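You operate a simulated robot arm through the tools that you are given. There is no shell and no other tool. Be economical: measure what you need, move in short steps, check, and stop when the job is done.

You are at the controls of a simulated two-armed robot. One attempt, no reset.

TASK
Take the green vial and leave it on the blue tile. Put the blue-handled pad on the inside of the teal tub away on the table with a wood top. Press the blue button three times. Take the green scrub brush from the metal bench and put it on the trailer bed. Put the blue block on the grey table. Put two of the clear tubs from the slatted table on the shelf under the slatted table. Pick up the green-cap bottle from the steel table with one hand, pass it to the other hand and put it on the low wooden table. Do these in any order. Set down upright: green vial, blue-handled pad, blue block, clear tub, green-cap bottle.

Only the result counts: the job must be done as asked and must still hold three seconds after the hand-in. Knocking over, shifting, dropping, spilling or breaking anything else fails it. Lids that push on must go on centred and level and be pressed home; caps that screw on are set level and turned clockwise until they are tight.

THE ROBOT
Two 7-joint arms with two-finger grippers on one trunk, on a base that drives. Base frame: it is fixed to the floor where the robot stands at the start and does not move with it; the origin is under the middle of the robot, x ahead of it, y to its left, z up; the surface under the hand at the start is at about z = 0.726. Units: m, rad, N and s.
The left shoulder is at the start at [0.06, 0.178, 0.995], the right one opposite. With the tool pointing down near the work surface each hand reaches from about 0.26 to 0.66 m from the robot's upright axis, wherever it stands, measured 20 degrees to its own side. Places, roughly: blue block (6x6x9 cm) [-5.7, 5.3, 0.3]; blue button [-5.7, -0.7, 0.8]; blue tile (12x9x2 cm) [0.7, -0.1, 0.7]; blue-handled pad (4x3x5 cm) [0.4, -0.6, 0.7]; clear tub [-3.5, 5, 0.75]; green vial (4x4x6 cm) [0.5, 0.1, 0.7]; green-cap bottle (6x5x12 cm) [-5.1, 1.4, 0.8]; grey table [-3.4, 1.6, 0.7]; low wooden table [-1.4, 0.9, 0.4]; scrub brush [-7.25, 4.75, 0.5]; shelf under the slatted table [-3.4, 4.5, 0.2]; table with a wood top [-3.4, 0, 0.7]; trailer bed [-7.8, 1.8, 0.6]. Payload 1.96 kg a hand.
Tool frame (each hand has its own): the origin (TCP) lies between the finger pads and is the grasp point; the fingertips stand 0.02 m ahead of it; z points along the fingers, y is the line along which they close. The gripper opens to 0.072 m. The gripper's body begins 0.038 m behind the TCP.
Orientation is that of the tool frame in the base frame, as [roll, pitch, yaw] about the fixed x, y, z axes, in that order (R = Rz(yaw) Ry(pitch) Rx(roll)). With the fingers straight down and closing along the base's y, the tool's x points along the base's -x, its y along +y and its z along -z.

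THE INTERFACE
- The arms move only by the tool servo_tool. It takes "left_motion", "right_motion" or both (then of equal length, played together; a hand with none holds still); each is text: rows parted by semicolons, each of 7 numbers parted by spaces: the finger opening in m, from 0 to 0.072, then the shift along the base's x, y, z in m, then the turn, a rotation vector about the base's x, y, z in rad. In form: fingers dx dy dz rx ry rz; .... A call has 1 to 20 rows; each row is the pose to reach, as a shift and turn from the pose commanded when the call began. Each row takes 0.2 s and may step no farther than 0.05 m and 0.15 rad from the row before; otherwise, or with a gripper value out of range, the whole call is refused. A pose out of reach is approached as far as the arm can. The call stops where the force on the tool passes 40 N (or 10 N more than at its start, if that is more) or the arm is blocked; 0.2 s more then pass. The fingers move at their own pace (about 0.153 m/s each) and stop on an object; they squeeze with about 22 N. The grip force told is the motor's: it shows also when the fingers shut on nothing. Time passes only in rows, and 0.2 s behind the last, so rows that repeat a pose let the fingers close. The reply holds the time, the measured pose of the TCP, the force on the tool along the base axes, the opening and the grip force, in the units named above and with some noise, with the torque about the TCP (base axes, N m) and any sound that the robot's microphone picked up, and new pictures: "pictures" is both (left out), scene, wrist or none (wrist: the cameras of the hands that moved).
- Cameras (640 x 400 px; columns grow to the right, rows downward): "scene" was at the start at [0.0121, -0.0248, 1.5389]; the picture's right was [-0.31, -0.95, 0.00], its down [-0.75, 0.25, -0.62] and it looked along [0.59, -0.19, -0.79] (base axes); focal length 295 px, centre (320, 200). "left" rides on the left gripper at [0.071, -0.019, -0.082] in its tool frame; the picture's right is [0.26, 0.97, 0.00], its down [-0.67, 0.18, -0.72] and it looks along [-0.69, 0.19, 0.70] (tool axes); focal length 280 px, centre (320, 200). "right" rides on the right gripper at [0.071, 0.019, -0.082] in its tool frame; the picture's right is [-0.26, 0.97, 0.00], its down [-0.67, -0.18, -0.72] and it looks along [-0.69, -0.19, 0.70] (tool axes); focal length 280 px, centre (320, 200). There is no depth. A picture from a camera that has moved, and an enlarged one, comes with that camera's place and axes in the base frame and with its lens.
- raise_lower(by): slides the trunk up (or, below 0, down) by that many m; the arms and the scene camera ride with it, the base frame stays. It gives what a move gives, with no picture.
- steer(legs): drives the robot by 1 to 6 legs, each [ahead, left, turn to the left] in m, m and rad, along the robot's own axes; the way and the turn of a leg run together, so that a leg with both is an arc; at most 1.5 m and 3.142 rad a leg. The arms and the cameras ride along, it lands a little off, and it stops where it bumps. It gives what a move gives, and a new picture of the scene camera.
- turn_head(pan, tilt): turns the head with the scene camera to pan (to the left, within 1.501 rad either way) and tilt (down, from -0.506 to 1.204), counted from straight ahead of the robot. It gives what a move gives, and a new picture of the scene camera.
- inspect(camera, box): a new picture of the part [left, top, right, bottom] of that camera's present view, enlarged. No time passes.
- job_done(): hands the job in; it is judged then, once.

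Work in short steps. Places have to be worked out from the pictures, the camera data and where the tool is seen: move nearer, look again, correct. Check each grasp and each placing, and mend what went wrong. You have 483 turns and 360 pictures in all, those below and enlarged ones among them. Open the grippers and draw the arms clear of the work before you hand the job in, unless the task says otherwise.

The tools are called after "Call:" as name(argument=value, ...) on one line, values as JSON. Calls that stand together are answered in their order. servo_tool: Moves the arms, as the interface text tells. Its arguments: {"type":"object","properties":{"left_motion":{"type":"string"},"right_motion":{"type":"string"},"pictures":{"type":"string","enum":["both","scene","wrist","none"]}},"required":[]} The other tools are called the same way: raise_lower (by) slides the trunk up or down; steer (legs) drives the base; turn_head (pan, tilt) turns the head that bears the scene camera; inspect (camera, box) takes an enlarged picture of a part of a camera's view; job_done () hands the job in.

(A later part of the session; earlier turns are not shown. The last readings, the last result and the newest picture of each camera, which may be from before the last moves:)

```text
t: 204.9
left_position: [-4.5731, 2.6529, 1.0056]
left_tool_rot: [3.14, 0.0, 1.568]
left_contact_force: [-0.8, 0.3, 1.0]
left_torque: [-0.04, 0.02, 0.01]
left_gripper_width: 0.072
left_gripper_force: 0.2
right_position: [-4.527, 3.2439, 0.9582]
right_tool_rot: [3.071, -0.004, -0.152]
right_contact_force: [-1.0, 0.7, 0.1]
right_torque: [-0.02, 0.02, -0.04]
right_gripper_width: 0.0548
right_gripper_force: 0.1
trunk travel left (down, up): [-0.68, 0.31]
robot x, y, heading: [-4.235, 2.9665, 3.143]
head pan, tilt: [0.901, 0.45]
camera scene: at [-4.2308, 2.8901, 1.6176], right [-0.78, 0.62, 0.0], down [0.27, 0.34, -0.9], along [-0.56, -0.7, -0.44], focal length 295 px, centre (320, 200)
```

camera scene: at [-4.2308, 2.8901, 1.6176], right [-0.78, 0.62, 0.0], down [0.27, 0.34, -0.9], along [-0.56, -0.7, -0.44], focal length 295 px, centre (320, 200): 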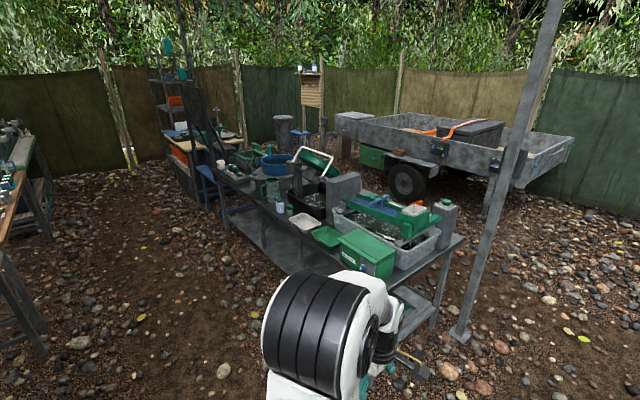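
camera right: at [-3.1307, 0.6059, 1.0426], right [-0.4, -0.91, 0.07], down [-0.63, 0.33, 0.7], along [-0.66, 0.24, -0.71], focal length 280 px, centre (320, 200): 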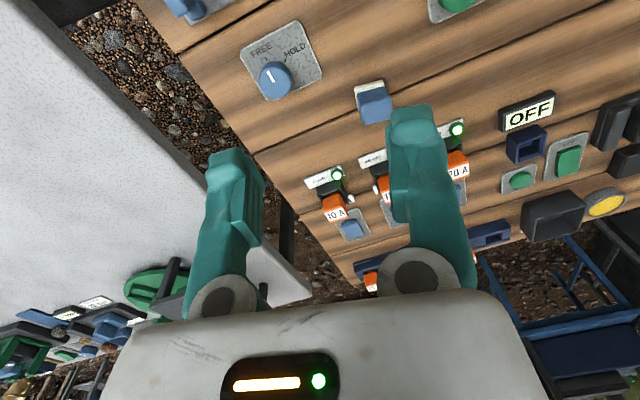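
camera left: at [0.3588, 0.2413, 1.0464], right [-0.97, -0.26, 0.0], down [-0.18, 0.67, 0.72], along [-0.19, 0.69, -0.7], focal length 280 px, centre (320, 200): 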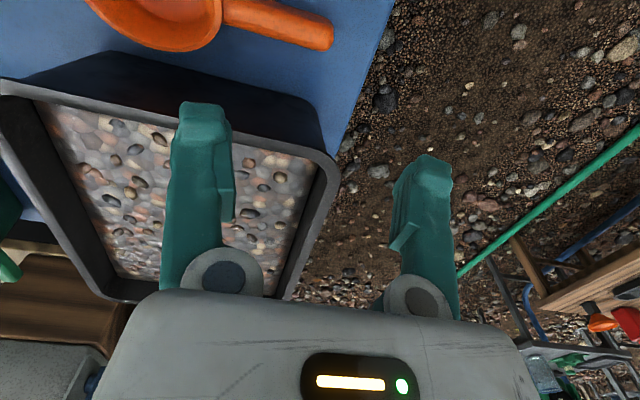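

The steel table's near edge is at x about -4.95. I'll strafe south to y about 1.3 and look at the table and beyond to the button.

Call:
steer(legs=[[0, 1.3, 0], [0, 0.35, 0]])

Call:
turn_head(pan=0.0, tilt=0.6)

Call:
turn_head(pan=0.9, tilt=0.45)

```text
t: 213.4
left_position: [-4.5886, 0.9964, 1.0053]
left_tool_rot: [-3.141, 0.001, 1.563]
left_contact_force: [-0.3, -0.9, 0.5]
left_torque: [0.01, 0.0, 0.01]
left_gripper_width: 0.0721
left_gripper_force: 0.0
right_position: [-4.5382, 1.5892, 0.959]
right_tool_rot: [3.07, -0.004, -0.159]
right_contact_force: [-0.2, -0.1, 0.8]
right_torque: [-0.03, 0.0, 0.0]
right_gripper_width: 0.0549
right_gripper_force: 0.0
trunk travel left (down, up): [-0.68, 0.31]
robot x, y, heading: [-4.249, 1.3073, 3.132]
head pan, tilt: [0.901, 0.45]
camera scene: at [-4.2444, 1.2327, 1.6176], right [-0.78, 0.63, 0.0], down [0.27, 0.34, -0.9], along [-0.57, -0.7, -0.44], focal length 295 px, centre (320, 200)
```

scene: 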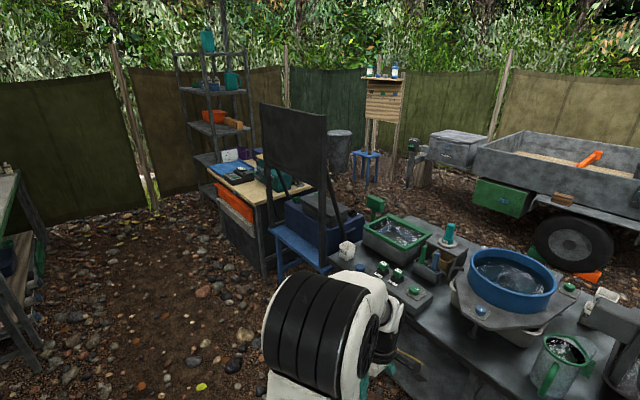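

```text
t: 214.6
left_position: [-4.588, 0.9968, 1.0052]
left_tool_rot: [3.142, 0.0, 1.56]
left_contact_force: [0.5, -0.9, -0.3]
left_torque: [-0.02, -0.01, -0.03]
left_gripper_width: 0.0719
left_gripper_force: 0.1
right_position: [-4.5376, 1.5888, 0.96]
right_tool_rot: [3.07, -0.003, -0.159]
right_contact_force: [-0.3, 1.0, -0.3]
right_torque: [0.01, 0.0, -0.02]
right_gripper_width: 0.0548
right_gripper_force: 0.1
trunk travel left (down, up): [-0.68, 0.31]
robot x, y, heading: [-4.2463, 1.3063, 3.131]
head pan, tilt: [0.0, 0.6]
camera scene: at [-4.2749, 1.3052, 1.6041], right [0.01, 1.0, 0.0], down [0.56, -0.01, -0.83], along [-0.83, 0.01, -0.56], focal length 295 px, centre (320, 200)
```

scene: 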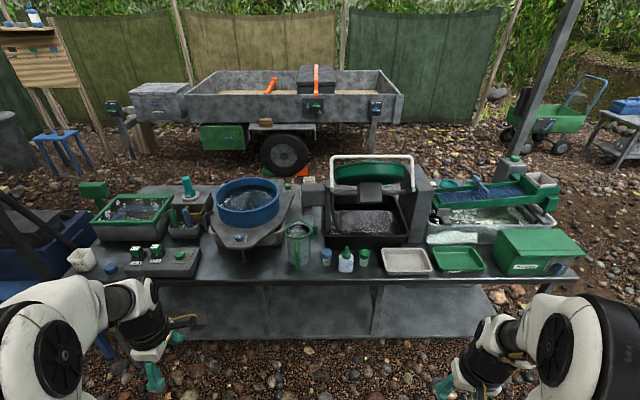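

```text
t: 215.8
left_position: [-4.5885, 0.997, 1.0056]
left_tool_rot: [-3.141, 0.001, 1.561]
left_contact_force: [1.3, 0.8, -0.6]
left_torque: [-0.01, 0.03, 0.03]
left_gripper_width: 0.0722
left_gripper_force: 0.1
right_position: [-4.5383, 1.5914, 0.9588]
right_tool_rot: [3.07, -0.004, -0.162]
right_contact_force: [1.0, 0.2, -0.9]
right_torque: [0.0, 0.01, -0.02]
right_gripper_width: 0.0551
right_gripper_force: 0.0
trunk travel left (down, up): [-0.68, 0.31]
robot x, y, heading: [-4.2479, 1.308, 3.129]
head pan, tilt: [0.901, 0.45]
camera scene: at [-4.2444, 1.2331, 1.6176], right [-0.78, 0.63, 0.0], down [0.27, 0.34, -0.9], along [-0.57, -0.7, -0.44], focal length 295 px, centre (320, 200)
```

scene: 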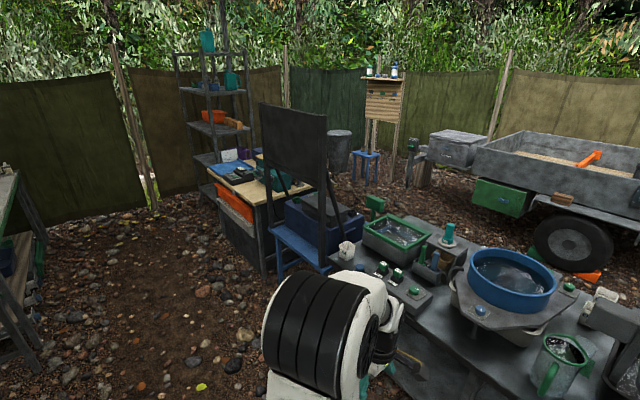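

The bottle stands near (-5.03, 1.40) on the steel table. First the button: strafe south to y about -0.7.

Call:
steer(legs=[[0, 1.0, 0], [0, 0.9, 0]])

Call:
turn_head(pan=0.0, tilt=0.5)

```text
t: 225.3
left_position: [-4.6097, -0.9077, 1.0055]
left_tool_rot: [-3.14, -0.001, 1.562]
left_contact_force: [0.7, 0.4, 0.6]
left_torque: [0.01, -0.01, -0.02]
left_gripper_width: 0.0722
left_gripper_force: 0.1
right_position: [-4.5589, -0.3129, 0.9601]
right_tool_rot: [3.071, -0.004, -0.156]
right_contact_force: [-0.5, -0.1, -0.2]
right_torque: [-0.02, -0.01, 0.0]
right_gripper_width: 0.0551
right_gripper_force: 0.0
trunk travel left (down, up): [-0.68, 0.31]
robot x, y, heading: [-4.2653, -0.596, 3.132]
head pan, tilt: [0.901, 0.45]
camera scene: at [-4.2649, -0.6699, 1.6176], right [-0.78, 0.63, 0.0], down [0.27, 0.34, -0.9], along [-0.56, -0.7, -0.44], focal length 295 px, centre (320, 200)
```

scene: 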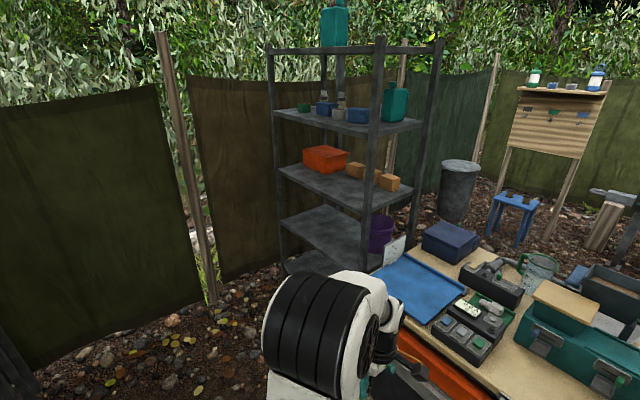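

```text
t: 226.5
left_position: [-4.6093, -0.9066, 1.0064]
left_tool_rot: [3.141, 0.0, 1.563]
left_contact_force: [0.2, 0.6, 0.3]
left_torque: [-0.02, 0.02, 0.04]
left_gripper_width: 0.0719
left_gripper_force: 0.0
right_position: [-4.5591, -0.3137, 0.959]
right_tool_rot: [3.07, -0.004, -0.155]
right_contact_force: [0.0, 0.1, 0.3]
right_torque: [-0.03, 0.04, 0.02]
right_gripper_width: 0.055
right_gripper_force: 0.0
trunk travel left (down, up): [-0.68, 0.31]
robot x, y, heading: [-4.2687, -0.5956, 3.137]
head pan, tilt: [0.0, 0.499]
camera scene: at [-4.2982, -0.5976, 1.6131], right [0.01, 1.0, 0.0], down [0.48, 0.0, -0.88], along [-0.88, 0.01, -0.48], focal length 295 px, centre (320, 200)
```

scene: 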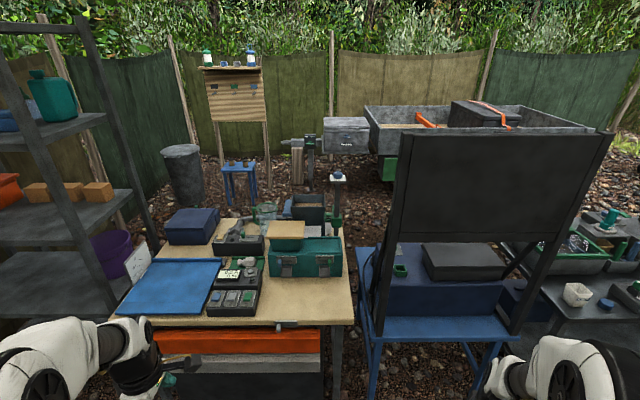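

A control box with buttons is on the desk; zoom in.

Call:
inspect(camera="scene", box=[150, 200, 350, 330])

```text
3.08 times, centred on (250, 265) of scene
camera zoom: at [-4.2982, -0.5976, 1.6131], right [0.01, 1.0, 0.0], down [0.48, 0.0, -0.88], along [-0.88, 0.01, -0.48], focal length 907 px, centre (535, 0)
```

zoom: 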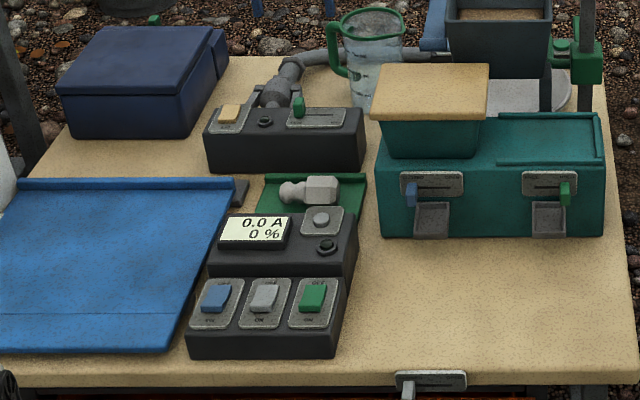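

The three rockers are too near to match (-5.7, -0.7). I'll inspect the far side of the desk.

Call:
inspect(camera="scene", box=[210, 140, 370, 240])

```text
4.00 times, centred on (290, 190) of scene
camera zoom: at [-4.2982, -0.5976, 1.6131], right [0.01, 1.0, 0.0], down [0.48, 0.0, -0.88], along [-0.88, 0.01, -0.48], focal length 1179 px, centre (440, 240)
```

zoom: 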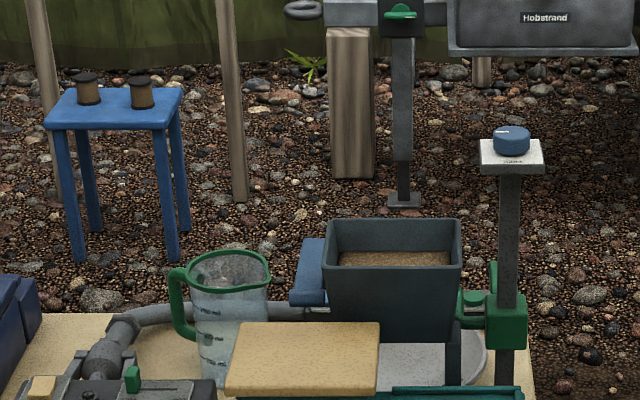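

The blue press-block beside the dark hopper matches (-5.7, -0.7, 0.8). It's at the desk's far edge, so I must approach from the west. I'll go back north and round the steel table.

Call:
steer(legs=[[0, -1.3, 0], [0, -1.3, 0], [0, -1.05, 0], [1.1, 0, 0]])

Call:
turn_head(pan=0.5, tilt=0.5)

```text
t: 249.4
left_position: [-5.701, 2.7256, 1.0064]
left_tool_rot: [3.141, -0.001, 1.571]
left_contact_force: [-0.3, -1.0, 0.7]
left_torque: [0.03, 0.02, -0.01]
left_gripper_width: 0.0722
left_gripper_force: 0.0
right_position: [-5.6561, 3.3183, 0.9583]
right_tool_rot: [3.071, -0.003, -0.149]
right_contact_force: [-0.1, -0.6, 0.0]
right_torque: [0.02, 0.02, 0.04]
right_gripper_width: 0.0551
right_gripper_force: 0.1
trunk travel left (down, up): [-0.68, 0.31]
robot x, y, heading: [-5.3612, 3.0366, 3.14]
head pan, tilt: [0.0, 0.499]
camera scene: at [-5.3932, 3.0363, 1.6131], right [0.0, 1.0, 0.0], down [0.48, 0.0, -0.88], along [-0.88, 0.0, -0.48], focal length 295 px, centre (320, 200)
```

scene: 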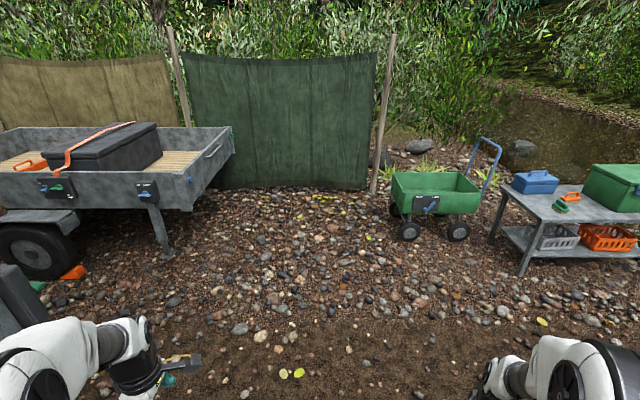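

```text
t: 250.3
left_position: [-5.7012, 2.724, 1.0063]
left_tool_rot: [-3.141, 0.001, 1.571]
left_contact_force: [0.3, 0.5, -1.2]
left_torque: [-0.02, 0.01, 0.01]
left_gripper_width: 0.0723
left_gripper_force: 0.0
right_position: [-5.6567, 3.3186, 0.9601]
right_tool_rot: [3.069, -0.003, -0.149]
right_contact_force: [0.0, 0.1, 1.1]
right_torque: [0.05, -0.02, -0.02]
right_gripper_width: 0.0549
right_gripper_force: 0.1
trunk travel left (down, up): [-0.68, 0.31]
robot x, y, heading: [-5.3621, 3.0348, 3.141]
head pan, tilt: [0.499, 0.499]
camera scene: at [-5.382, 2.9929, 1.6131], right [-0.48, 0.88, 0.0], down [0.42, 0.23, -0.88], along [-0.77, -0.42, -0.48], focal length 295 px, centre (320, 200)
```

scene: 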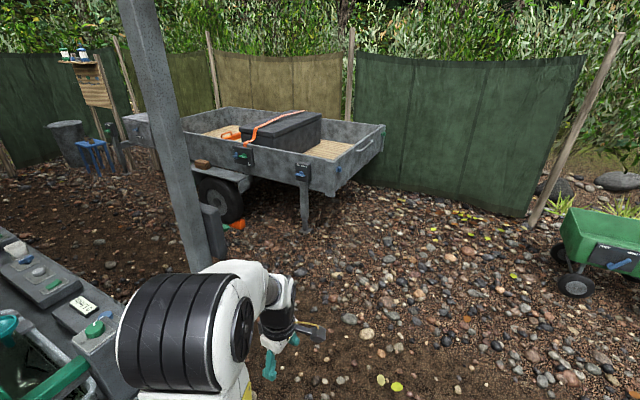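

I'm close to the brush bench now, so I'll do that first: drive west, then look right.

Call:
steer(legs=[[0.75, 0, 0]])

Call:
turn_head(pan=-0.9, tilt=0.5)

```text
t: 254.4
left_position: [-6.4509, 2.727, 1.0053]
left_tool_rot: [3.141, -0.001, 1.569]
left_contact_force: [-0.7, -0.4, 0.2]
left_torque: [0.03, -0.01, -0.03]
left_gripper_width: 0.072
left_gripper_force: 0.0
right_position: [-6.4047, 3.321, 0.9594]
right_tool_rot: [3.07, -0.004, -0.15]
right_contact_force: [-0.6, 0.0, 0.2]
right_torque: [0.0, 0.03, 0.05]
right_gripper_width: 0.055
right_gripper_force: 0.0
trunk travel left (down, up): [-0.68, 0.31]
robot x, y, heading: [-6.1151, 3.0392, 3.134]
head pan, tilt: [0.499, 0.499]
camera scene: at [-6.132, 2.9939, 1.6131], right [-0.48, 0.88, 0.0], down [0.42, 0.23, -0.88], along [-0.77, -0.42, -0.48], focal length 295 px, centre (320, 200)
```

scene: 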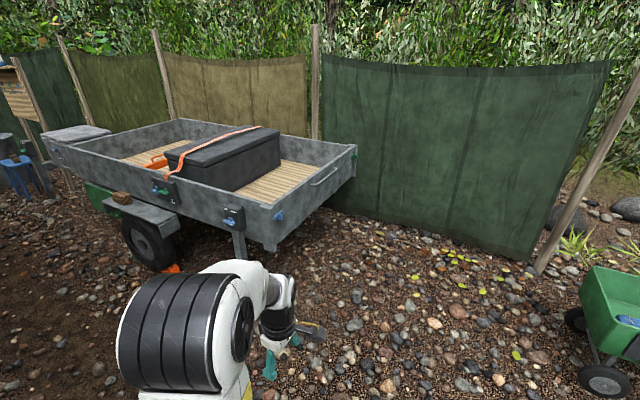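

```text
t: 255.9
left_position: [-6.4514, 2.726, 1.0049]
left_tool_rot: [3.141, 0.0, 1.569]
left_contact_force: [0.7, 0.5, 0.0]
left_torque: [0.05, -0.03, -0.03]
left_gripper_width: 0.072
left_gripper_force: 0.1
right_position: [-6.4049, 3.32, 0.9596]
right_tool_rot: [3.07, -0.004, -0.153]
right_contact_force: [0.2, 0.4, 0.0]
right_torque: [0.02, -0.01, 0.01]
right_gripper_width: 0.0549
right_gripper_force: 0.1
trunk travel left (down, up): [-0.68, 0.31]
robot x, y, heading: [-6.1137, 3.0372, 3.136]
head pan, tilt: [-0.901, 0.499]
camera scene: at [-6.1082, 3.1087, 1.6131], right [0.79, 0.62, 0.0], down [0.3, -0.38, -0.88], along [-0.54, 0.69, -0.48], focal length 295 px, centre (320, 200)
```

scene: 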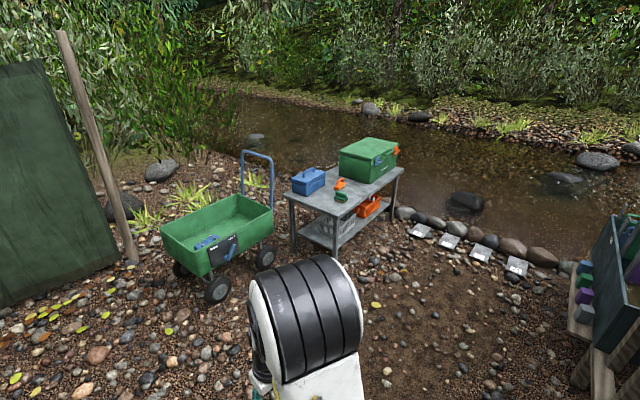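

The brush is near (-7.24, 4.82) on the metal bench. I'll drive ahead 0.55 m, strafe right 1.6 m and lower the trunk.

Call:
steer(legs=[[0.55, 0, 0], [0, -1.4, 0], [0, -0.2, 0]])

Call:
raise_lower(by=-0.22)

Call:
turn_head(pan=-0.2, tilt=0.9)

```text
t: 266.9
left_position: [-7.0019, 4.3307, 1.0054]
left_tool_rot: [-3.141, -0.001, 1.565]
left_contact_force: [0.0, 0.4, 0.3]
left_torque: [-0.02, 0.06, 0.02]
left_gripper_width: 0.072
left_gripper_force: 0.1
right_position: [-6.9555, 4.9231, 0.9592]
right_tool_rot: [3.067, -0.003, -0.152]
right_contact_force: [0.1, 0.0, 0.4]
right_torque: [-0.05, 0.02, -0.03]
right_gripper_width: 0.0549
right_gripper_force: 0.0
trunk travel left (down, up): [-0.68, 0.31]
robot x, y, heading: [-6.6634, 4.6436, 3.141]
head pan, tilt: [-0.901, 0.499]
camera scene: at [-6.6583, 4.7121, 1.6131], right [0.79, 0.62, 0.0], down [0.3, -0.38, -0.88], along [-0.54, 0.69, -0.48], focal length 295 px, centre (320, 200)
```

scene: 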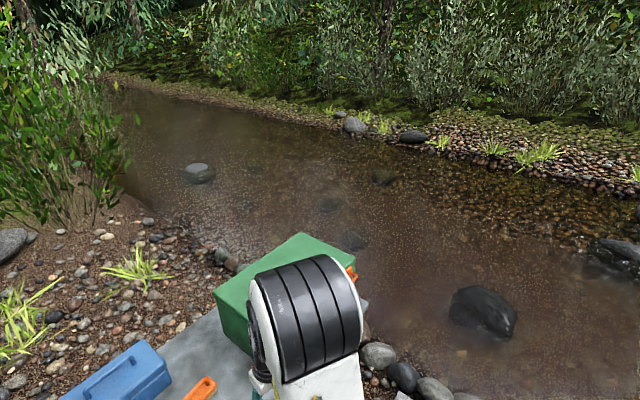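

```text
t: 269.2
left_position: [-7.0027, 4.3302, 0.7861]
left_tool_rot: [-3.141, 0.0, 1.565]
left_contact_force: [-0.6, 0.6, -0.4]
left_torque: [-0.02, 0.0, 0.01]
left_gripper_width: 0.0721
left_gripper_force: 0.0
right_position: [-6.9548, 4.9225, 0.7381]
right_tool_rot: [3.07, -0.003, -0.152]
right_contact_force: [-0.2, 0.2, 0.2]
right_torque: [-0.04, -0.04, 0.01]
right_gripper_width: 0.0549
right_gripper_force: 0.1
trunk travel left (down, up): [-0.46, 0.53]
robot x, y, heading: [-6.6627, 4.6388, 3.138]
head pan, tilt: [-0.901, 0.499]
```

```text
t: 270.3
left_position: [-7.0035, 4.3304, 0.7852]
left_tool_rot: [-3.141, -0.001, 1.564]
left_contact_force: [0.4, 0.1, 0.3]
left_torque: [-0.03, 0.02, 0.04]
left_gripper_width: 0.0721
left_gripper_force: 0.0
right_position: [-6.9544, 4.923, 0.739]
right_tool_rot: [3.07, -0.004, -0.151]
right_contact_force: [-0.1, 0.0, -0.8]
right_torque: [0.01, 0.0, -0.01]
right_gripper_width: 0.0553
right_gripper_force: 0.1
trunk travel left (down, up): [-0.46, 0.53]
robot x, y, heading: [-6.6642, 4.642, 3.14]
head pan, tilt: [-0.201, 0.901]
camera scene: at [-6.676, 4.6554, 1.3593], right [0.2, 0.98, 0.0], down [0.77, -0.16, -0.62], along [-0.61, 0.13, -0.78], focal length 295 px, centre (320, 200)
```

scene: 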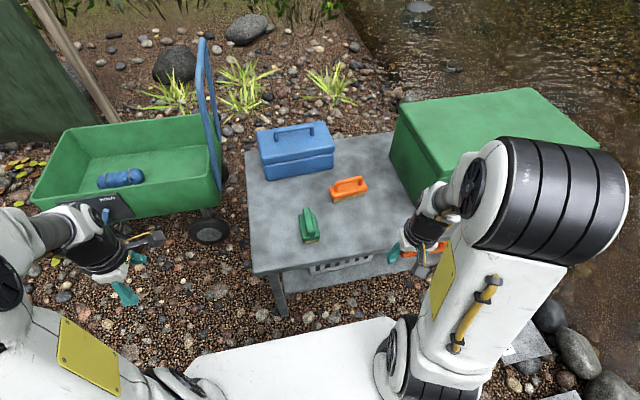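

The brush is right in front. Zoom to see its orientation.

Call:
inspect(camera="scene", box=[260, 170, 380, 270])

```text
4.00 times, centred on (320, 220) of scene
camera zoom: at [-6.676, 4.6554, 1.3593], right [0.2, 0.98, 0.0], down [0.77, -0.16, -0.62], along [-0.61, 0.13, -0.78], focal length 1179 px, centre (320, 120)
```

zoom: 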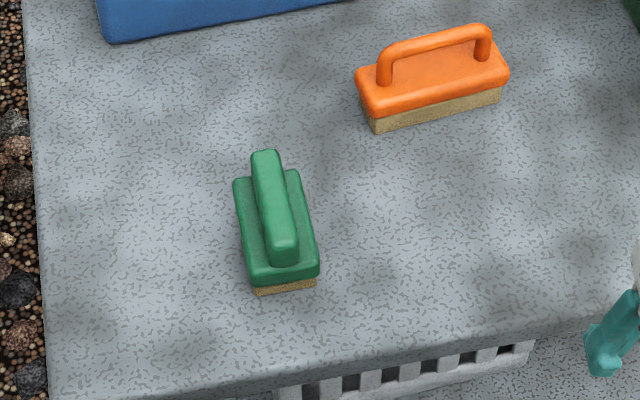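

The brush's handle runs along x, centred near (-7.215, 4.733). I'll bring the right hand over it.

Call:
servo_tool(right_motion="0.06 -0.04 -0.03 0 0.015 0 0.03; 0.065 -0.08 -0.06 0 0.03 0 0.06; 0.072 -0.11 -0.095 0 0.045 0 0.09; 0.072 -0.145 -0.13 0 0.06 0 0.12; 0.072 -0.18 -0.16 -0.015 0.07 0 0.15; 0.072 -0.22 -0.188 -0.03 0.07 0 0.15; 0.072 -0.23 -0.188 -0.04 0.07 0 0.15; 0.072 -0.23 -0.188 -0.04 0.07 0 0.15")

```text
refused: row 6 steps farther than a row can; nothing moved
```

Call:
servo_tool(right_motion="0.06 -0.03 -0.03 0 0.015 0 0.03; 0.065 -0.06 -0.06 0 0.03 0 0.06; 0.072 -0.1 -0.085 0 0.045 0 0.09; 0.072 -0.135 -0.115 0 0.06 0 0.12; 0.072 -0.17 -0.145 -0.01 0.07 0 0.15; 0.072 -0.2 -0.17 -0.025 0.07 0 0.15; 0.072 -0.23 -0.188 -0.04 0.07 0 0.15; 0.072 -0.23 -0.188 -0.04 0.07 0 0.15")

```text
t: 272.1
left_position: [-7.0028, 4.3298, 0.7839]
left_tool_rot: [3.141, -0.001, 1.565]
left_contact_force: [0.0, 0.4, 0.4]
left_torque: [0.0, -0.01, 0.03]
left_gripper_width: 0.0721
left_gripper_force: 0.0
right_position: [-7.1851, 4.736, 0.6994]
right_tool_rot: [3.14, 0.003, -0.003]
right_contact_force: [1.3, -1.2, 0.7]
right_torque: [0.0, 0.01, 0.01]
right_gripper_width: 0.0718
right_gripper_force: 0.1
trunk travel left (down, up): [-0.46, 0.53]
robot x, y, heading: [-6.6624, 4.6377, 3.136]
head pan, tilt: [-0.201, 0.901]
camera scene: at [-6.6756, 4.6554, 1.3593], right [0.2, 0.98, 0.0], down [0.77, -0.16, -0.62], along [-0.61, 0.13, -0.78], focal length 295 px, centre (320, 200)
camera right: at [-7.1133, 4.7165, 0.7816], right [-0.26, -0.96, 0.0], down [-0.67, 0.19, 0.72], along [-0.69, 0.19, -0.7], focal length 280 px, centre (320, 200)
```

scene: 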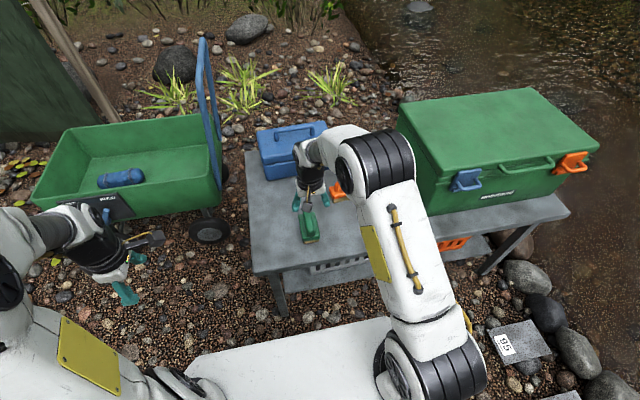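
right: 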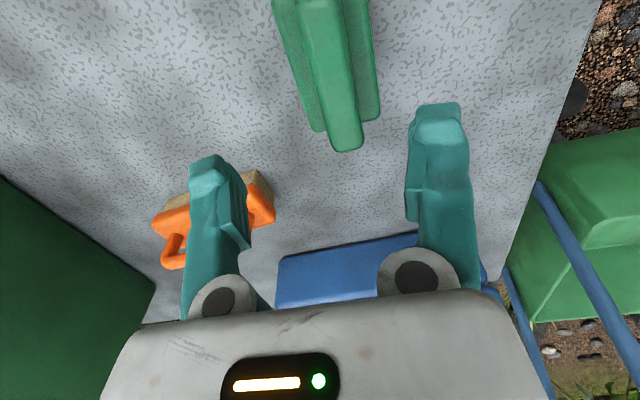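

The handle top is at z about 0.58, centred near (-7.205, 4.731). Descend onto it and close.

Call:
servo_tool(right_motion="0.072 -0.02 -0.005 -0.03 0 0 0; 0.072 -0.02 -0.005 -0.07 0 0 0; 0.072 -0.02 -0.005 -0.11 0 0 0; 0.072 -0.02 -0.005 -0.123 0 0 0; 0.072 -0.02 -0.005 -0.123 0 0 0; 0 -0.02 -0.005 -0.123 0 0 0; 0 -0.02 -0.005 -0.123 0 0 0; 0 -0.02 -0.005 -0.123 0 0 0", pictures="wrist")

```text
t: 273.9
left_position: [-7.0016, 4.3308, 0.785]
left_tool_rot: [3.141, 0.0, 1.565]
left_contact_force: [0.4, 0.9, -0.6]
left_torque: [-0.01, -0.02, -0.01]
left_gripper_width: 0.0721
left_gripper_force: 0.0
right_position: [-7.2052, 4.7318, 0.5751]
right_tool_rot: [3.14, 0.002, -0.003]
right_contact_force: [0.7, 0.1, 0.1]
right_torque: [0.01, 0.02, 0.03]
right_gripper_width: 0.0634
right_gripper_force: 21.7
trunk travel left (down, up): [-0.46, 0.53]
robot x, y, heading: [-6.6635, 4.6409, 3.14]
head pan, tilt: [-0.201, 0.901]
camera right: at [-7.1334, 4.7117, 0.6579], right [-0.26, -0.96, 0.0], down [-0.67, 0.19, 0.72], along [-0.69, 0.19, -0.7], focal length 280 px, centre (320, 200)
```

right: 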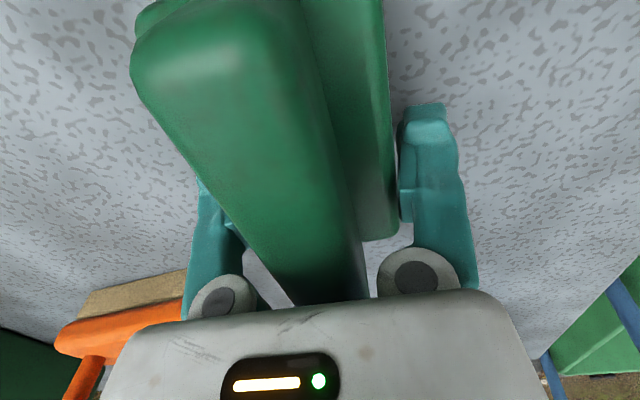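

It gripped the brush body at 0.063 m, 22 N. I'll lift.

Call:
servo_tool(right_motion="0 0 0 0.03 0 0 0; 0 0 0 0.07 0 0 0; 0 0 0 0.11 0 0 0; 0 0.03 0 0.14 0 0 0; 0 0.07 0.02 0.16 0 0 0; 0 0.11 0.04 0.165 0 0 0; 0 0.15 0.06 0.165 0 0 0")

```text
t: 275.5
left_position: [-7.0012, 4.3301, 0.7862]
left_tool_rot: [-3.142, 0.0, 1.565]
left_contact_force: [-0.2, -0.1, -0.3]
left_torque: [0.01, 0.02, -0.02]
left_gripper_width: 0.0721
left_gripper_force: 0.0
right_position: [-7.0527, 4.7913, 0.7412]
right_tool_rot: [3.137, 0.001, -0.001]
right_contact_force: [0.1, -0.3, 0.0]
right_torque: [0.02, 0.03, 0.0]
right_gripper_width: 0.0628
right_gripper_force: 21.7
trunk travel left (down, up): [-0.46, 0.53]
robot x, y, heading: [-6.6617, 4.6433, 3.14]
head pan, tilt: [-0.201, 0.901]
camera scene: at [-6.6751, 4.6557, 1.3593], right [0.2, 0.98, 0.0], down [0.77, -0.16, -0.62], along [-0.61, 0.13, -0.78], focal length 295 px, centre (320, 200)
camera right: at [-6.9816, 4.7717, 0.8237], right [-0.26, -0.96, 0.0], down [-0.67, 0.19, 0.72], along [-0.69, 0.19, -0.7], focal length 280 px, centre (320, 200)
```

scene: 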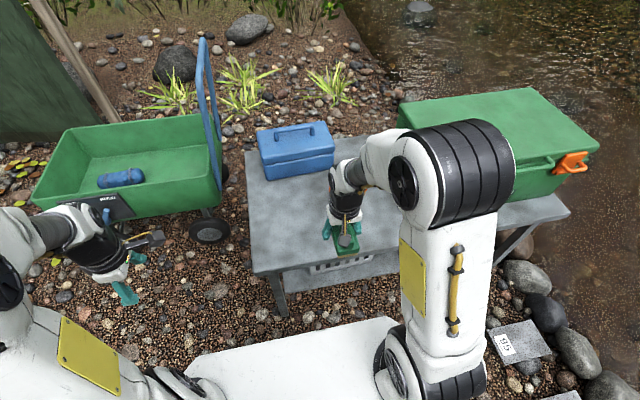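
right: 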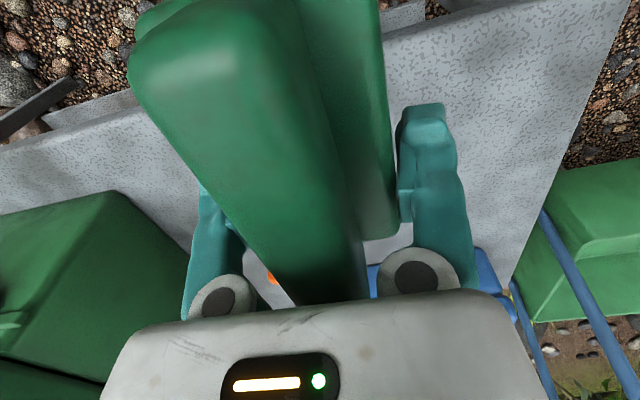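

Brush in hand. I'll raise the trunk, back off and strafe south to the trailer.

Call:
raise_lower(by=0.36)

Call:
steer(legs=[[-0.55, 0, 0], [0, 1.4, 0], [0, 1.25, 0]])

Call:
turn_head(pan=0.0, tilt=0.55)

```text
t: 279.0
left_position: [-7.0015, 4.33, 1.1465]
left_tool_rot: [3.141, 0.002, 1.565]
left_contact_force: [0.8, -0.2, -0.1]
left_torque: [0.02, -0.02, 0.0]
left_gripper_width: 0.0719
left_gripper_force: 0.1
right_position: [-7.0545, 4.7896, 1.1014]
right_tool_rot: [3.139, 0.0, -0.001]
right_contact_force: [-0.3, 0.5, -1.5]
right_torque: [-0.01, 0.01, -0.01]
right_gripper_width: 0.0624
right_gripper_force: 22.3
trunk travel left (down, up): [-0.82, 0.17]
robot x, y, heading: [-6.6631, 4.6411, 3.138]
head pan, tilt: [-0.201, 0.901]
```

```text
t: 294.7
left_position: [-6.4376, 1.6632, 1.1455]
left_tool_rot: [-3.141, 0.001, 1.575]
left_contact_force: [-0.3, -1.0, -0.2]
left_torque: [-0.01, 0.01, -0.02]
left_gripper_width: 0.0719
left_gripper_force: 0.0
right_position: [-6.4921, 2.1236, 1.1012]
right_tool_rot: [3.139, 0.003, 0.006]
right_contact_force: [0.2, 0.0, -1.0]
right_torque: [0.03, 0.0, -0.03]
right_gripper_width: 0.0612
right_gripper_force: 22.4
trunk travel left (down, up): [-0.82, 0.17]
robot x, y, heading: [-6.0984, 1.9763, -3.138]
head pan, tilt: [-0.201, 0.901]
camera scene: at [-6.1138, 1.9922, 1.7193], right [0.19, 0.98, 0.0], down [0.77, -0.15, -0.62], along [-0.61, 0.12, -0.78], focal length 295 px, centre (320, 200)
```

scene: 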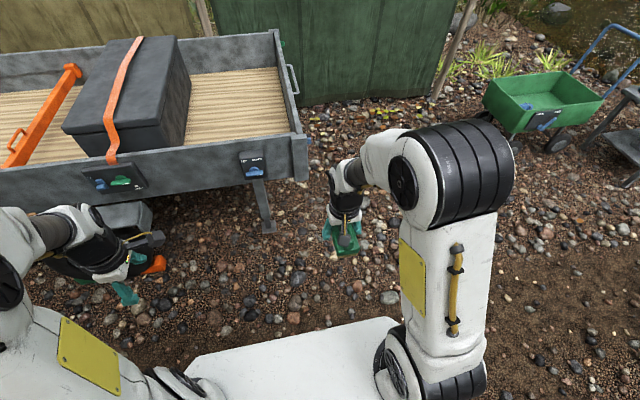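

```text
t: 295.5
left_position: [-6.4369, 1.6645, 1.1456]
left_tool_rot: [3.14, -0.001, 1.577]
left_contact_force: [0.3, 0.7, 0.4]
left_torque: [-0.02, 0.0, 0.0]
left_gripper_width: 0.0719
left_gripper_force: 0.0
right_position: [-6.4934, 2.1246, 1.1014]
right_tool_rot: [3.14, 0.002, 0.007]
right_contact_force: [-1.0, 0.3, -1.7]
right_torque: [-0.01, 0.02, 0.01]
right_gripper_width: 0.061
right_gripper_force: 22.0
trunk travel left (down, up): [-0.82, 0.17]
robot x, y, heading: [-6.1, 1.9769, -3.14]
head pan, tilt: [0.0, 0.55]
camera scene: at [-6.1294, 1.9767, 1.7485], right [0.0, 1.0, 0.0], down [0.52, 0.0, -0.85], along [-0.85, 0.0, -0.52], focal length 295 px, centre (320, 200)
```

scene: 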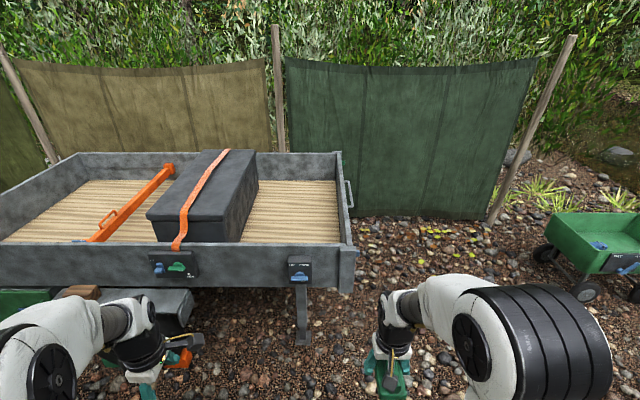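

Free bed floor lies right of the toolbox, about x -7.45, y 1.8, with walls up to z about 0.8. I'll drive in and lower the trunk.

Call:
steer(legs=[[0.4, 0.28, 0], [0.33, 0.03, 0]])

Call:
raise_lower(by=-0.15)

Call:
turn_head(pan=-0.2, tilt=0.85)

```text
t: 300.2
left_position: [-7.166, 1.349, 1.1465]
left_tool_rot: [3.141, -0.001, 1.578]
left_contact_force: [0.9, 0.3, -0.5]
left_torque: [0.0, 0.03, 0.02]
left_gripper_width: 0.0721
left_gripper_force: 0.0
right_position: [-7.2255, 1.8092, 1.1019]
right_tool_rot: [3.14, 0.002, 0.009]
right_contact_force: [0.2, 0.3, -1.4]
right_torque: [-0.01, 0.02, -0.01]
right_gripper_width: 0.061
right_gripper_force: 22.0
trunk travel left (down, up): [-0.82, 0.17]
robot x, y, heading: [-6.8319, 1.6649, -3.133]
head pan, tilt: [0.0, 0.55]
camera scene: at [-6.8599, 1.6634, 1.7486], right [-0.01, 1.0, 0.0], down [0.52, 0.0, -0.85], along [-0.85, -0.01, -0.52], focal length 295 px, centre (320, 200)
```

scene: 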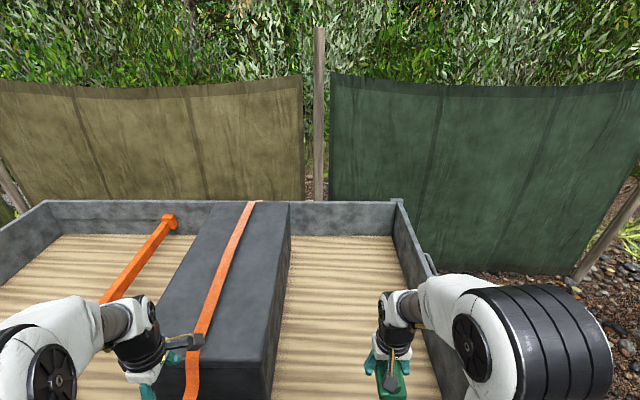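

```text
t: 302.0
left_position: [-7.1671, 1.3486, 0.9955]
left_tool_rot: [3.141, 0.0, 1.579]
left_contact_force: [0.3, 0.0, 0.6]
left_torque: [-0.01, 0.04, 0.0]
left_gripper_width: 0.0722
left_gripper_force: 0.0
right_position: [-7.2251, 1.8091, 0.9505]
right_tool_rot: [3.139, 0.002, 0.011]
right_contact_force: [-0.1, -0.2, -1.0]
right_torque: [0.0, 0.01, 0.0]
right_gripper_width: 0.061
right_gripper_force: 21.7
trunk travel left (down, up): [-0.67, 0.32]
robot x, y, heading: [-6.8271, 1.6666, -3.128]
head pan, tilt: [0.0, 0.55]
```

```text
t: 302.8
left_position: [-7.1666, 1.3494, 0.9964]
left_tool_rot: [-3.141, -0.001, 1.58]
left_contact_force: [-0.8, 0.2, -0.1]
left_torque: [0.0, 0.01, 0.0]
left_gripper_width: 0.0718
left_gripper_force: 0.0
right_position: [-7.2251, 1.809, 0.9514]
right_tool_rot: [3.14, 0.001, 0.01]
right_contact_force: [0.4, 0.2, -1.7]
right_torque: [0.02, 0.03, -0.01]
right_gripper_width: 0.061
right_gripper_force: 22.2
trunk travel left (down, up): [-0.67, 0.32]
robot x, y, heading: [-6.8291, 1.6673, -3.134]
head pan, tilt: [-0.201, 0.85]
camera scene: at [-6.8479, 1.6789, 1.5732], right [0.19, 0.98, 0.0], down [0.74, -0.14, -0.66], along [-0.65, 0.13, -0.75], focal length 295 px, centre (320, 200)
```

scene: 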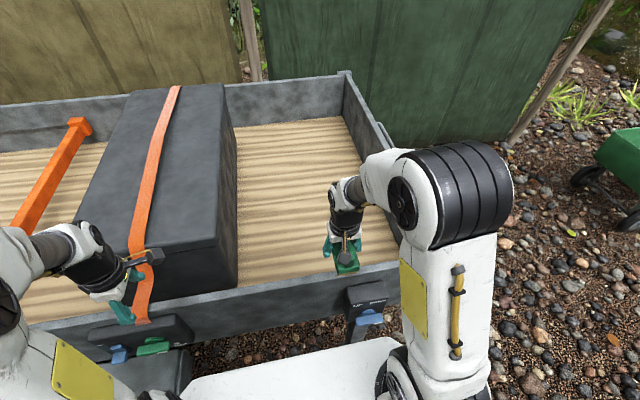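

Move the brush past the wall and then down towards the bed floor.

Call:
servo_tool(right_motion="0 -0.04 -0.005 0 0 0 0; 0 -0.08 -0.01 0 0 0 0; 0 -0.12 -0.015 -0.01 0 0 0; 0 -0.15 -0.02 -0.04 0 0 0; 0 -0.18 -0.02 -0.075 0 0 0; 0 -0.2 -0.02 -0.11 0 0 0; 0 -0.2 -0.02 -0.15 0 0 0; 0 -0.2 -0.02 -0.19 0 0 0; 0 -0.2 -0.02 -0.19 0 0 0")

```text
t: 304.8
left_position: [-7.166, 1.3482, 0.996]
left_tool_rot: [3.141, -0.001, 1.58]
left_contact_force: [0.9, -0.8, -0.7]
left_torque: [0.02, -0.02, 0.02]
left_gripper_width: 0.0723
left_gripper_force: 0.2
right_position: [-7.4266, 1.7892, 0.7603]
right_tool_rot: [3.141, 0.002, 0.01]
right_contact_force: [-0.4, -0.5, -1.4]
right_torque: [0.02, 0.06, 0.0]
right_gripper_width: 0.0608
right_gripper_force: 22.4
trunk travel left (down, up): [-0.67, 0.32]
robot x, y, heading: [-6.8298, 1.6678, -3.131]
head pan, tilt: [-0.201, 0.85]
camera scene: at [-6.8472, 1.6788, 1.5732], right [0.19, 0.98, 0.0], down [0.74, -0.14, -0.66], along [-0.65, 0.13, -0.75], focal length 295 px, centre (320, 200)
camera right: at [-7.3542, 1.7708, 0.8432], right [-0.25, -0.97, 0.0], down [-0.67, 0.18, 0.72], along [-0.69, 0.18, -0.7], focal length 280 px, centre (320, 200)
```

scene: 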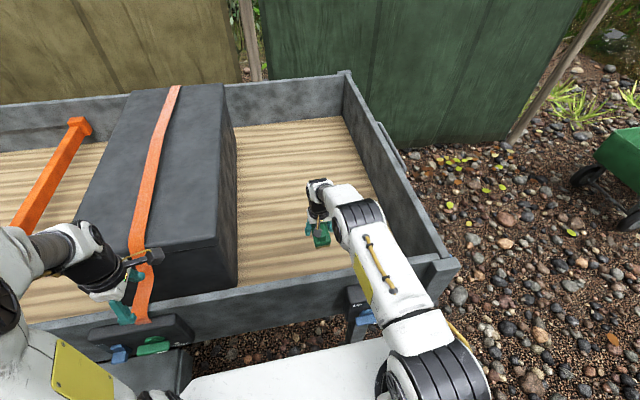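
right: 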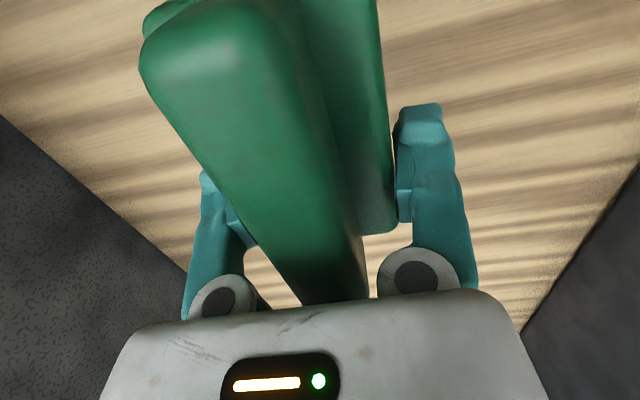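

Lower in steps until the brush touches the bed.

Call:
servo_tool(right_motion="0 0 0 -0.02 0 0 0; 0 0 0 -0.035 0 0 0; 0 0 0 -0.045 0 0 0; 0 0 0 -0.052 0 0 0; 0 0 0 -0.058 0 0 0; 0 0 0 -0.064 0 0 0; 0 0 0 -0.064 0 0 0", pictures="none")

```text
t: 306.4
left_position: [-7.1667, 1.3487, 0.9958]
left_tool_rot: [3.141, 0.001, 1.578]
left_contact_force: [-1.0, -0.3, -0.8]
left_torque: [0.01, 0.02, 0.0]
left_gripper_width: 0.0719
left_gripper_force: 0.1
right_position: [-7.4244, 1.7894, 0.6976]
right_tool_rot: [3.139, 0.0, 0.011]
right_contact_force: [0.3, -0.8, -2.0]
right_torque: [0.01, 0.03, 0.01]
right_gripper_width: 0.0604
right_gripper_force: 22.1
trunk travel left (down, up): [-0.67, 0.32]
robot x, y, heading: [-6.8311, 1.6644, -3.132]
head pan, tilt: [-0.201, 0.85]
```

Call:
servo_tool(right_motion="0 0 0 -0.006 0 0 0; 0 0 0 -0.012 0 0 0; 0 0 0 -0.018 0 0 0; 0 0 0 -0.024 0 0 0; 0 0 0 -0.03 0 0 0; 0 0 0 -0.036 0 0 0; 0 0 0 -0.036 0 0 0")

```text
t: 308.0
left_position: [-7.1655, 1.3486, 0.9954]
left_tool_rot: [-3.14, 0.0, 1.581]
left_contact_force: [-0.6, 0.4, 1.3]
left_torque: [-0.02, -0.04, 0.0]
left_gripper_width: 0.072
left_gripper_force: 0.0
right_position: [-7.4123, 1.7887, 0.667]
right_tool_rot: [3.14, 0.003, 0.012]
right_contact_force: [0.4, 0.6, -1.4]
right_torque: [-0.03, 0.05, -0.01]
right_gripper_width: 0.0605
right_gripper_force: 22.2
right hand out of reach, approached as far as the arm can: row 2, 3, 4, 5, 6, 7
trunk travel left (down, up): [-0.67, 0.32]
robot x, y, heading: [-6.8314, 1.6688, -3.137]
head pan, tilt: [-0.201, 0.85]
camera scene: at [-6.8481, 1.6792, 1.5732], right [0.19, 0.98, 0.0], down [0.74, -0.14, -0.66], along [-0.65, 0.13, -0.75], focal length 295 px, centre (320, 200)
camera right: at [-7.3408, 1.7697, 0.7497], right [-0.25, -0.97, 0.0], down [-0.67, 0.18, 0.72], along [-0.69, 0.18, -0.7], focal length 280 px, centre (320, 200)
```

scene: 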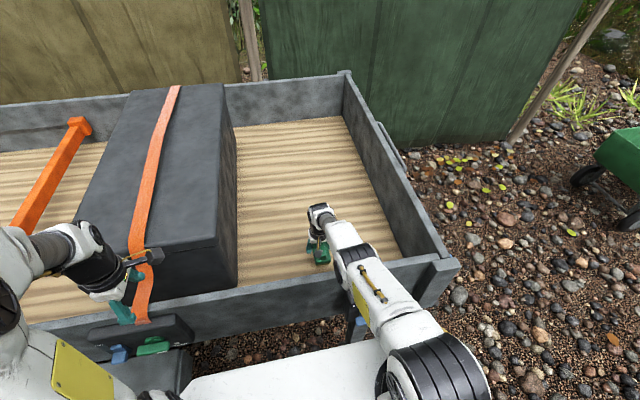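
right: 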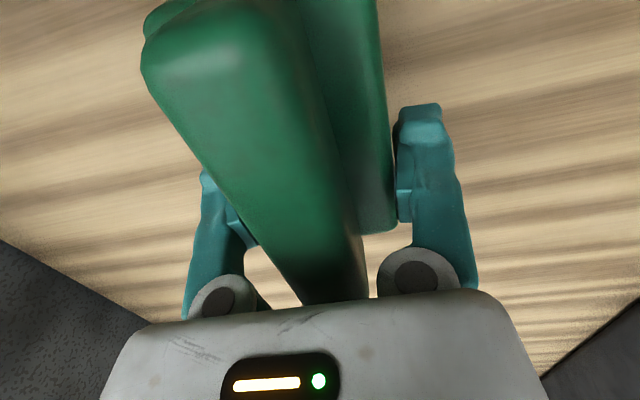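

The arm is at full stretch, so I'll lower the trunk a little.

Call:
raise_lower(by=-0.03)

```text
t: 308.7
left_position: [-7.1665, 1.349, 0.9657]
left_tool_rot: [-3.139, 0.0, 1.58]
left_contact_force: [0.6, -0.8, 0.0]
left_torque: [-0.02, 0.0, 0.0]
left_gripper_width: 0.0719
left_gripper_force: 0.0
right_position: [-7.4124, 1.7895, 0.6386]
right_tool_rot: [3.138, 0.003, 0.012]
right_contact_force: [-0.4, -0.3, -1.8]
right_torque: [-0.03, 0.02, -0.02]
right_gripper_width: 0.0605
right_gripper_force: 22.3
trunk travel left (down, up): [-0.64, 0.35]
robot x, y, heading: [-6.8285, 1.6647, -3.131]
head pan, tilt: [-0.201, 0.85]
```

Call:
raise_lower(by=-0.025)

Call:
inspect(camera="scene", box=[220, 170, 480, 330])

```text
t: 309.2
left_position: [-7.1661, 1.3497, 0.9515]
left_tool_rot: [-3.141, -0.001, 1.579]
left_contact_force: [0.5, 0.5, -0.1]
left_torque: [-0.01, 0.0, -0.01]
left_gripper_width: 0.0721
left_gripper_force: 0.0
right_position: [-7.4151, 1.7893, 0.6289]
right_tool_rot: [3.138, 0.011, 0.009]
right_contact_force: [6.0, -0.2, 15.6]
right_torque: [0.01, 0.25, -0.02]
right_gripper_width: 0.0609
right_gripper_force: 22.1
trunk travel left (down, up): [-0.626, 0.364]
robot x, y, heading: [-6.8347, 1.6648, -3.133]
head pan, tilt: [-0.201, 0.85]
stopped: the force on the tool passed its limit at 42 N (the readings are from after the stop); the commanded pose is now the measured one
```

```text
2.46 times, centred on (350, 250) of scene
camera zoom: at [-6.8464, 1.6787, 1.5291], right [0.19, 0.98, 0.0], down [0.74, -0.14, -0.66], along [-0.65, 0.13, -0.75], focal length 726 px, centre (246, 77)
```

zoom: 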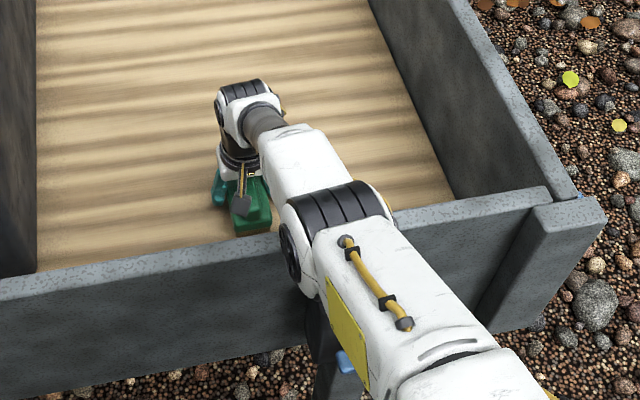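

The brush rests on the bed. I'll open and lift straight up out of the trailer.

Call:
servo_tool(right_motion="0.072 0 0 0 0 0 0; 0.072 0 0 0 0 0 0; 0.072 0 0 0.0 0 0 0; 0.072 0 0 0.04 0 0 0; 0.072 0 0 0.08 0 0 0; 0.072 0 0 0.12 0 0 0; 0.072 0.01 0 0.16 0 0 0; 0.072 0.02 0 0.20 0 0 0; 0.072 0.03 0 0.24 0 0 0; 0.072 0.05 0 0.28 0 0 0")

```text
t: 311.4
left_position: [-7.1673, 1.3493, 0.9519]
left_tool_rot: [3.141, 0.0, 1.582]
left_contact_force: [0.0, 1.2, -0.4]
left_torque: [0.0, 0.02, 0.0]
left_gripper_width: 0.072
left_gripper_force: 0.0
right_position: [-7.3646, 1.7883, 0.9066]
right_tool_rot: [3.139, 0.011, 0.01]
right_contact_force: [-0.1, 0.8, -0.6]
right_torque: [0.0, 0.01, -0.01]
right_gripper_width: 0.0722
right_gripper_force: 0.0
trunk travel left (down, up): [-0.626, 0.364]
robot x, y, heading: [-6.8262, 1.6648, -3.133]
head pan, tilt: [-0.201, 0.85]
camera scene: at [-6.846, 1.6788, 1.5292], right [0.19, 0.98, 0.0], down [0.74, -0.14, -0.66], along [-0.65, 0.13, -0.75], focal length 295 px, centre (320, 200)
camera right: at [-7.2917, 1.7698, 0.9887], right [-0.25, -0.97, 0.01], down [-0.67, 0.18, 0.72], along [-0.7, 0.18, -0.69], focal length 280 px, centre (320, 200)
```

scene: 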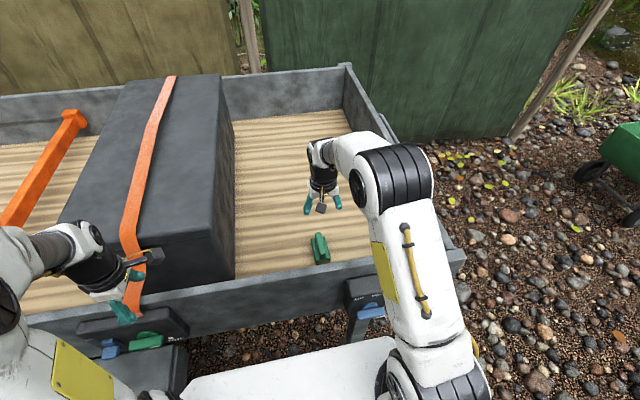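
right: 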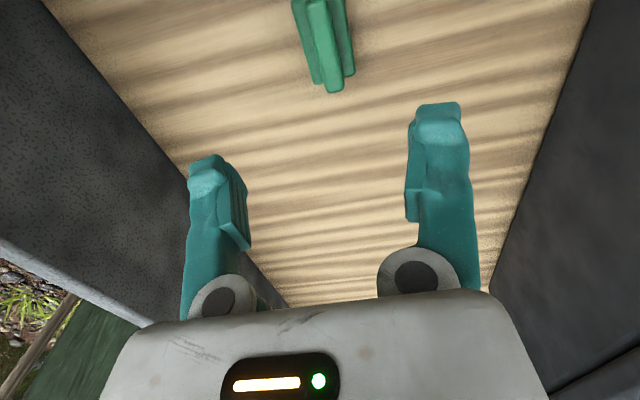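

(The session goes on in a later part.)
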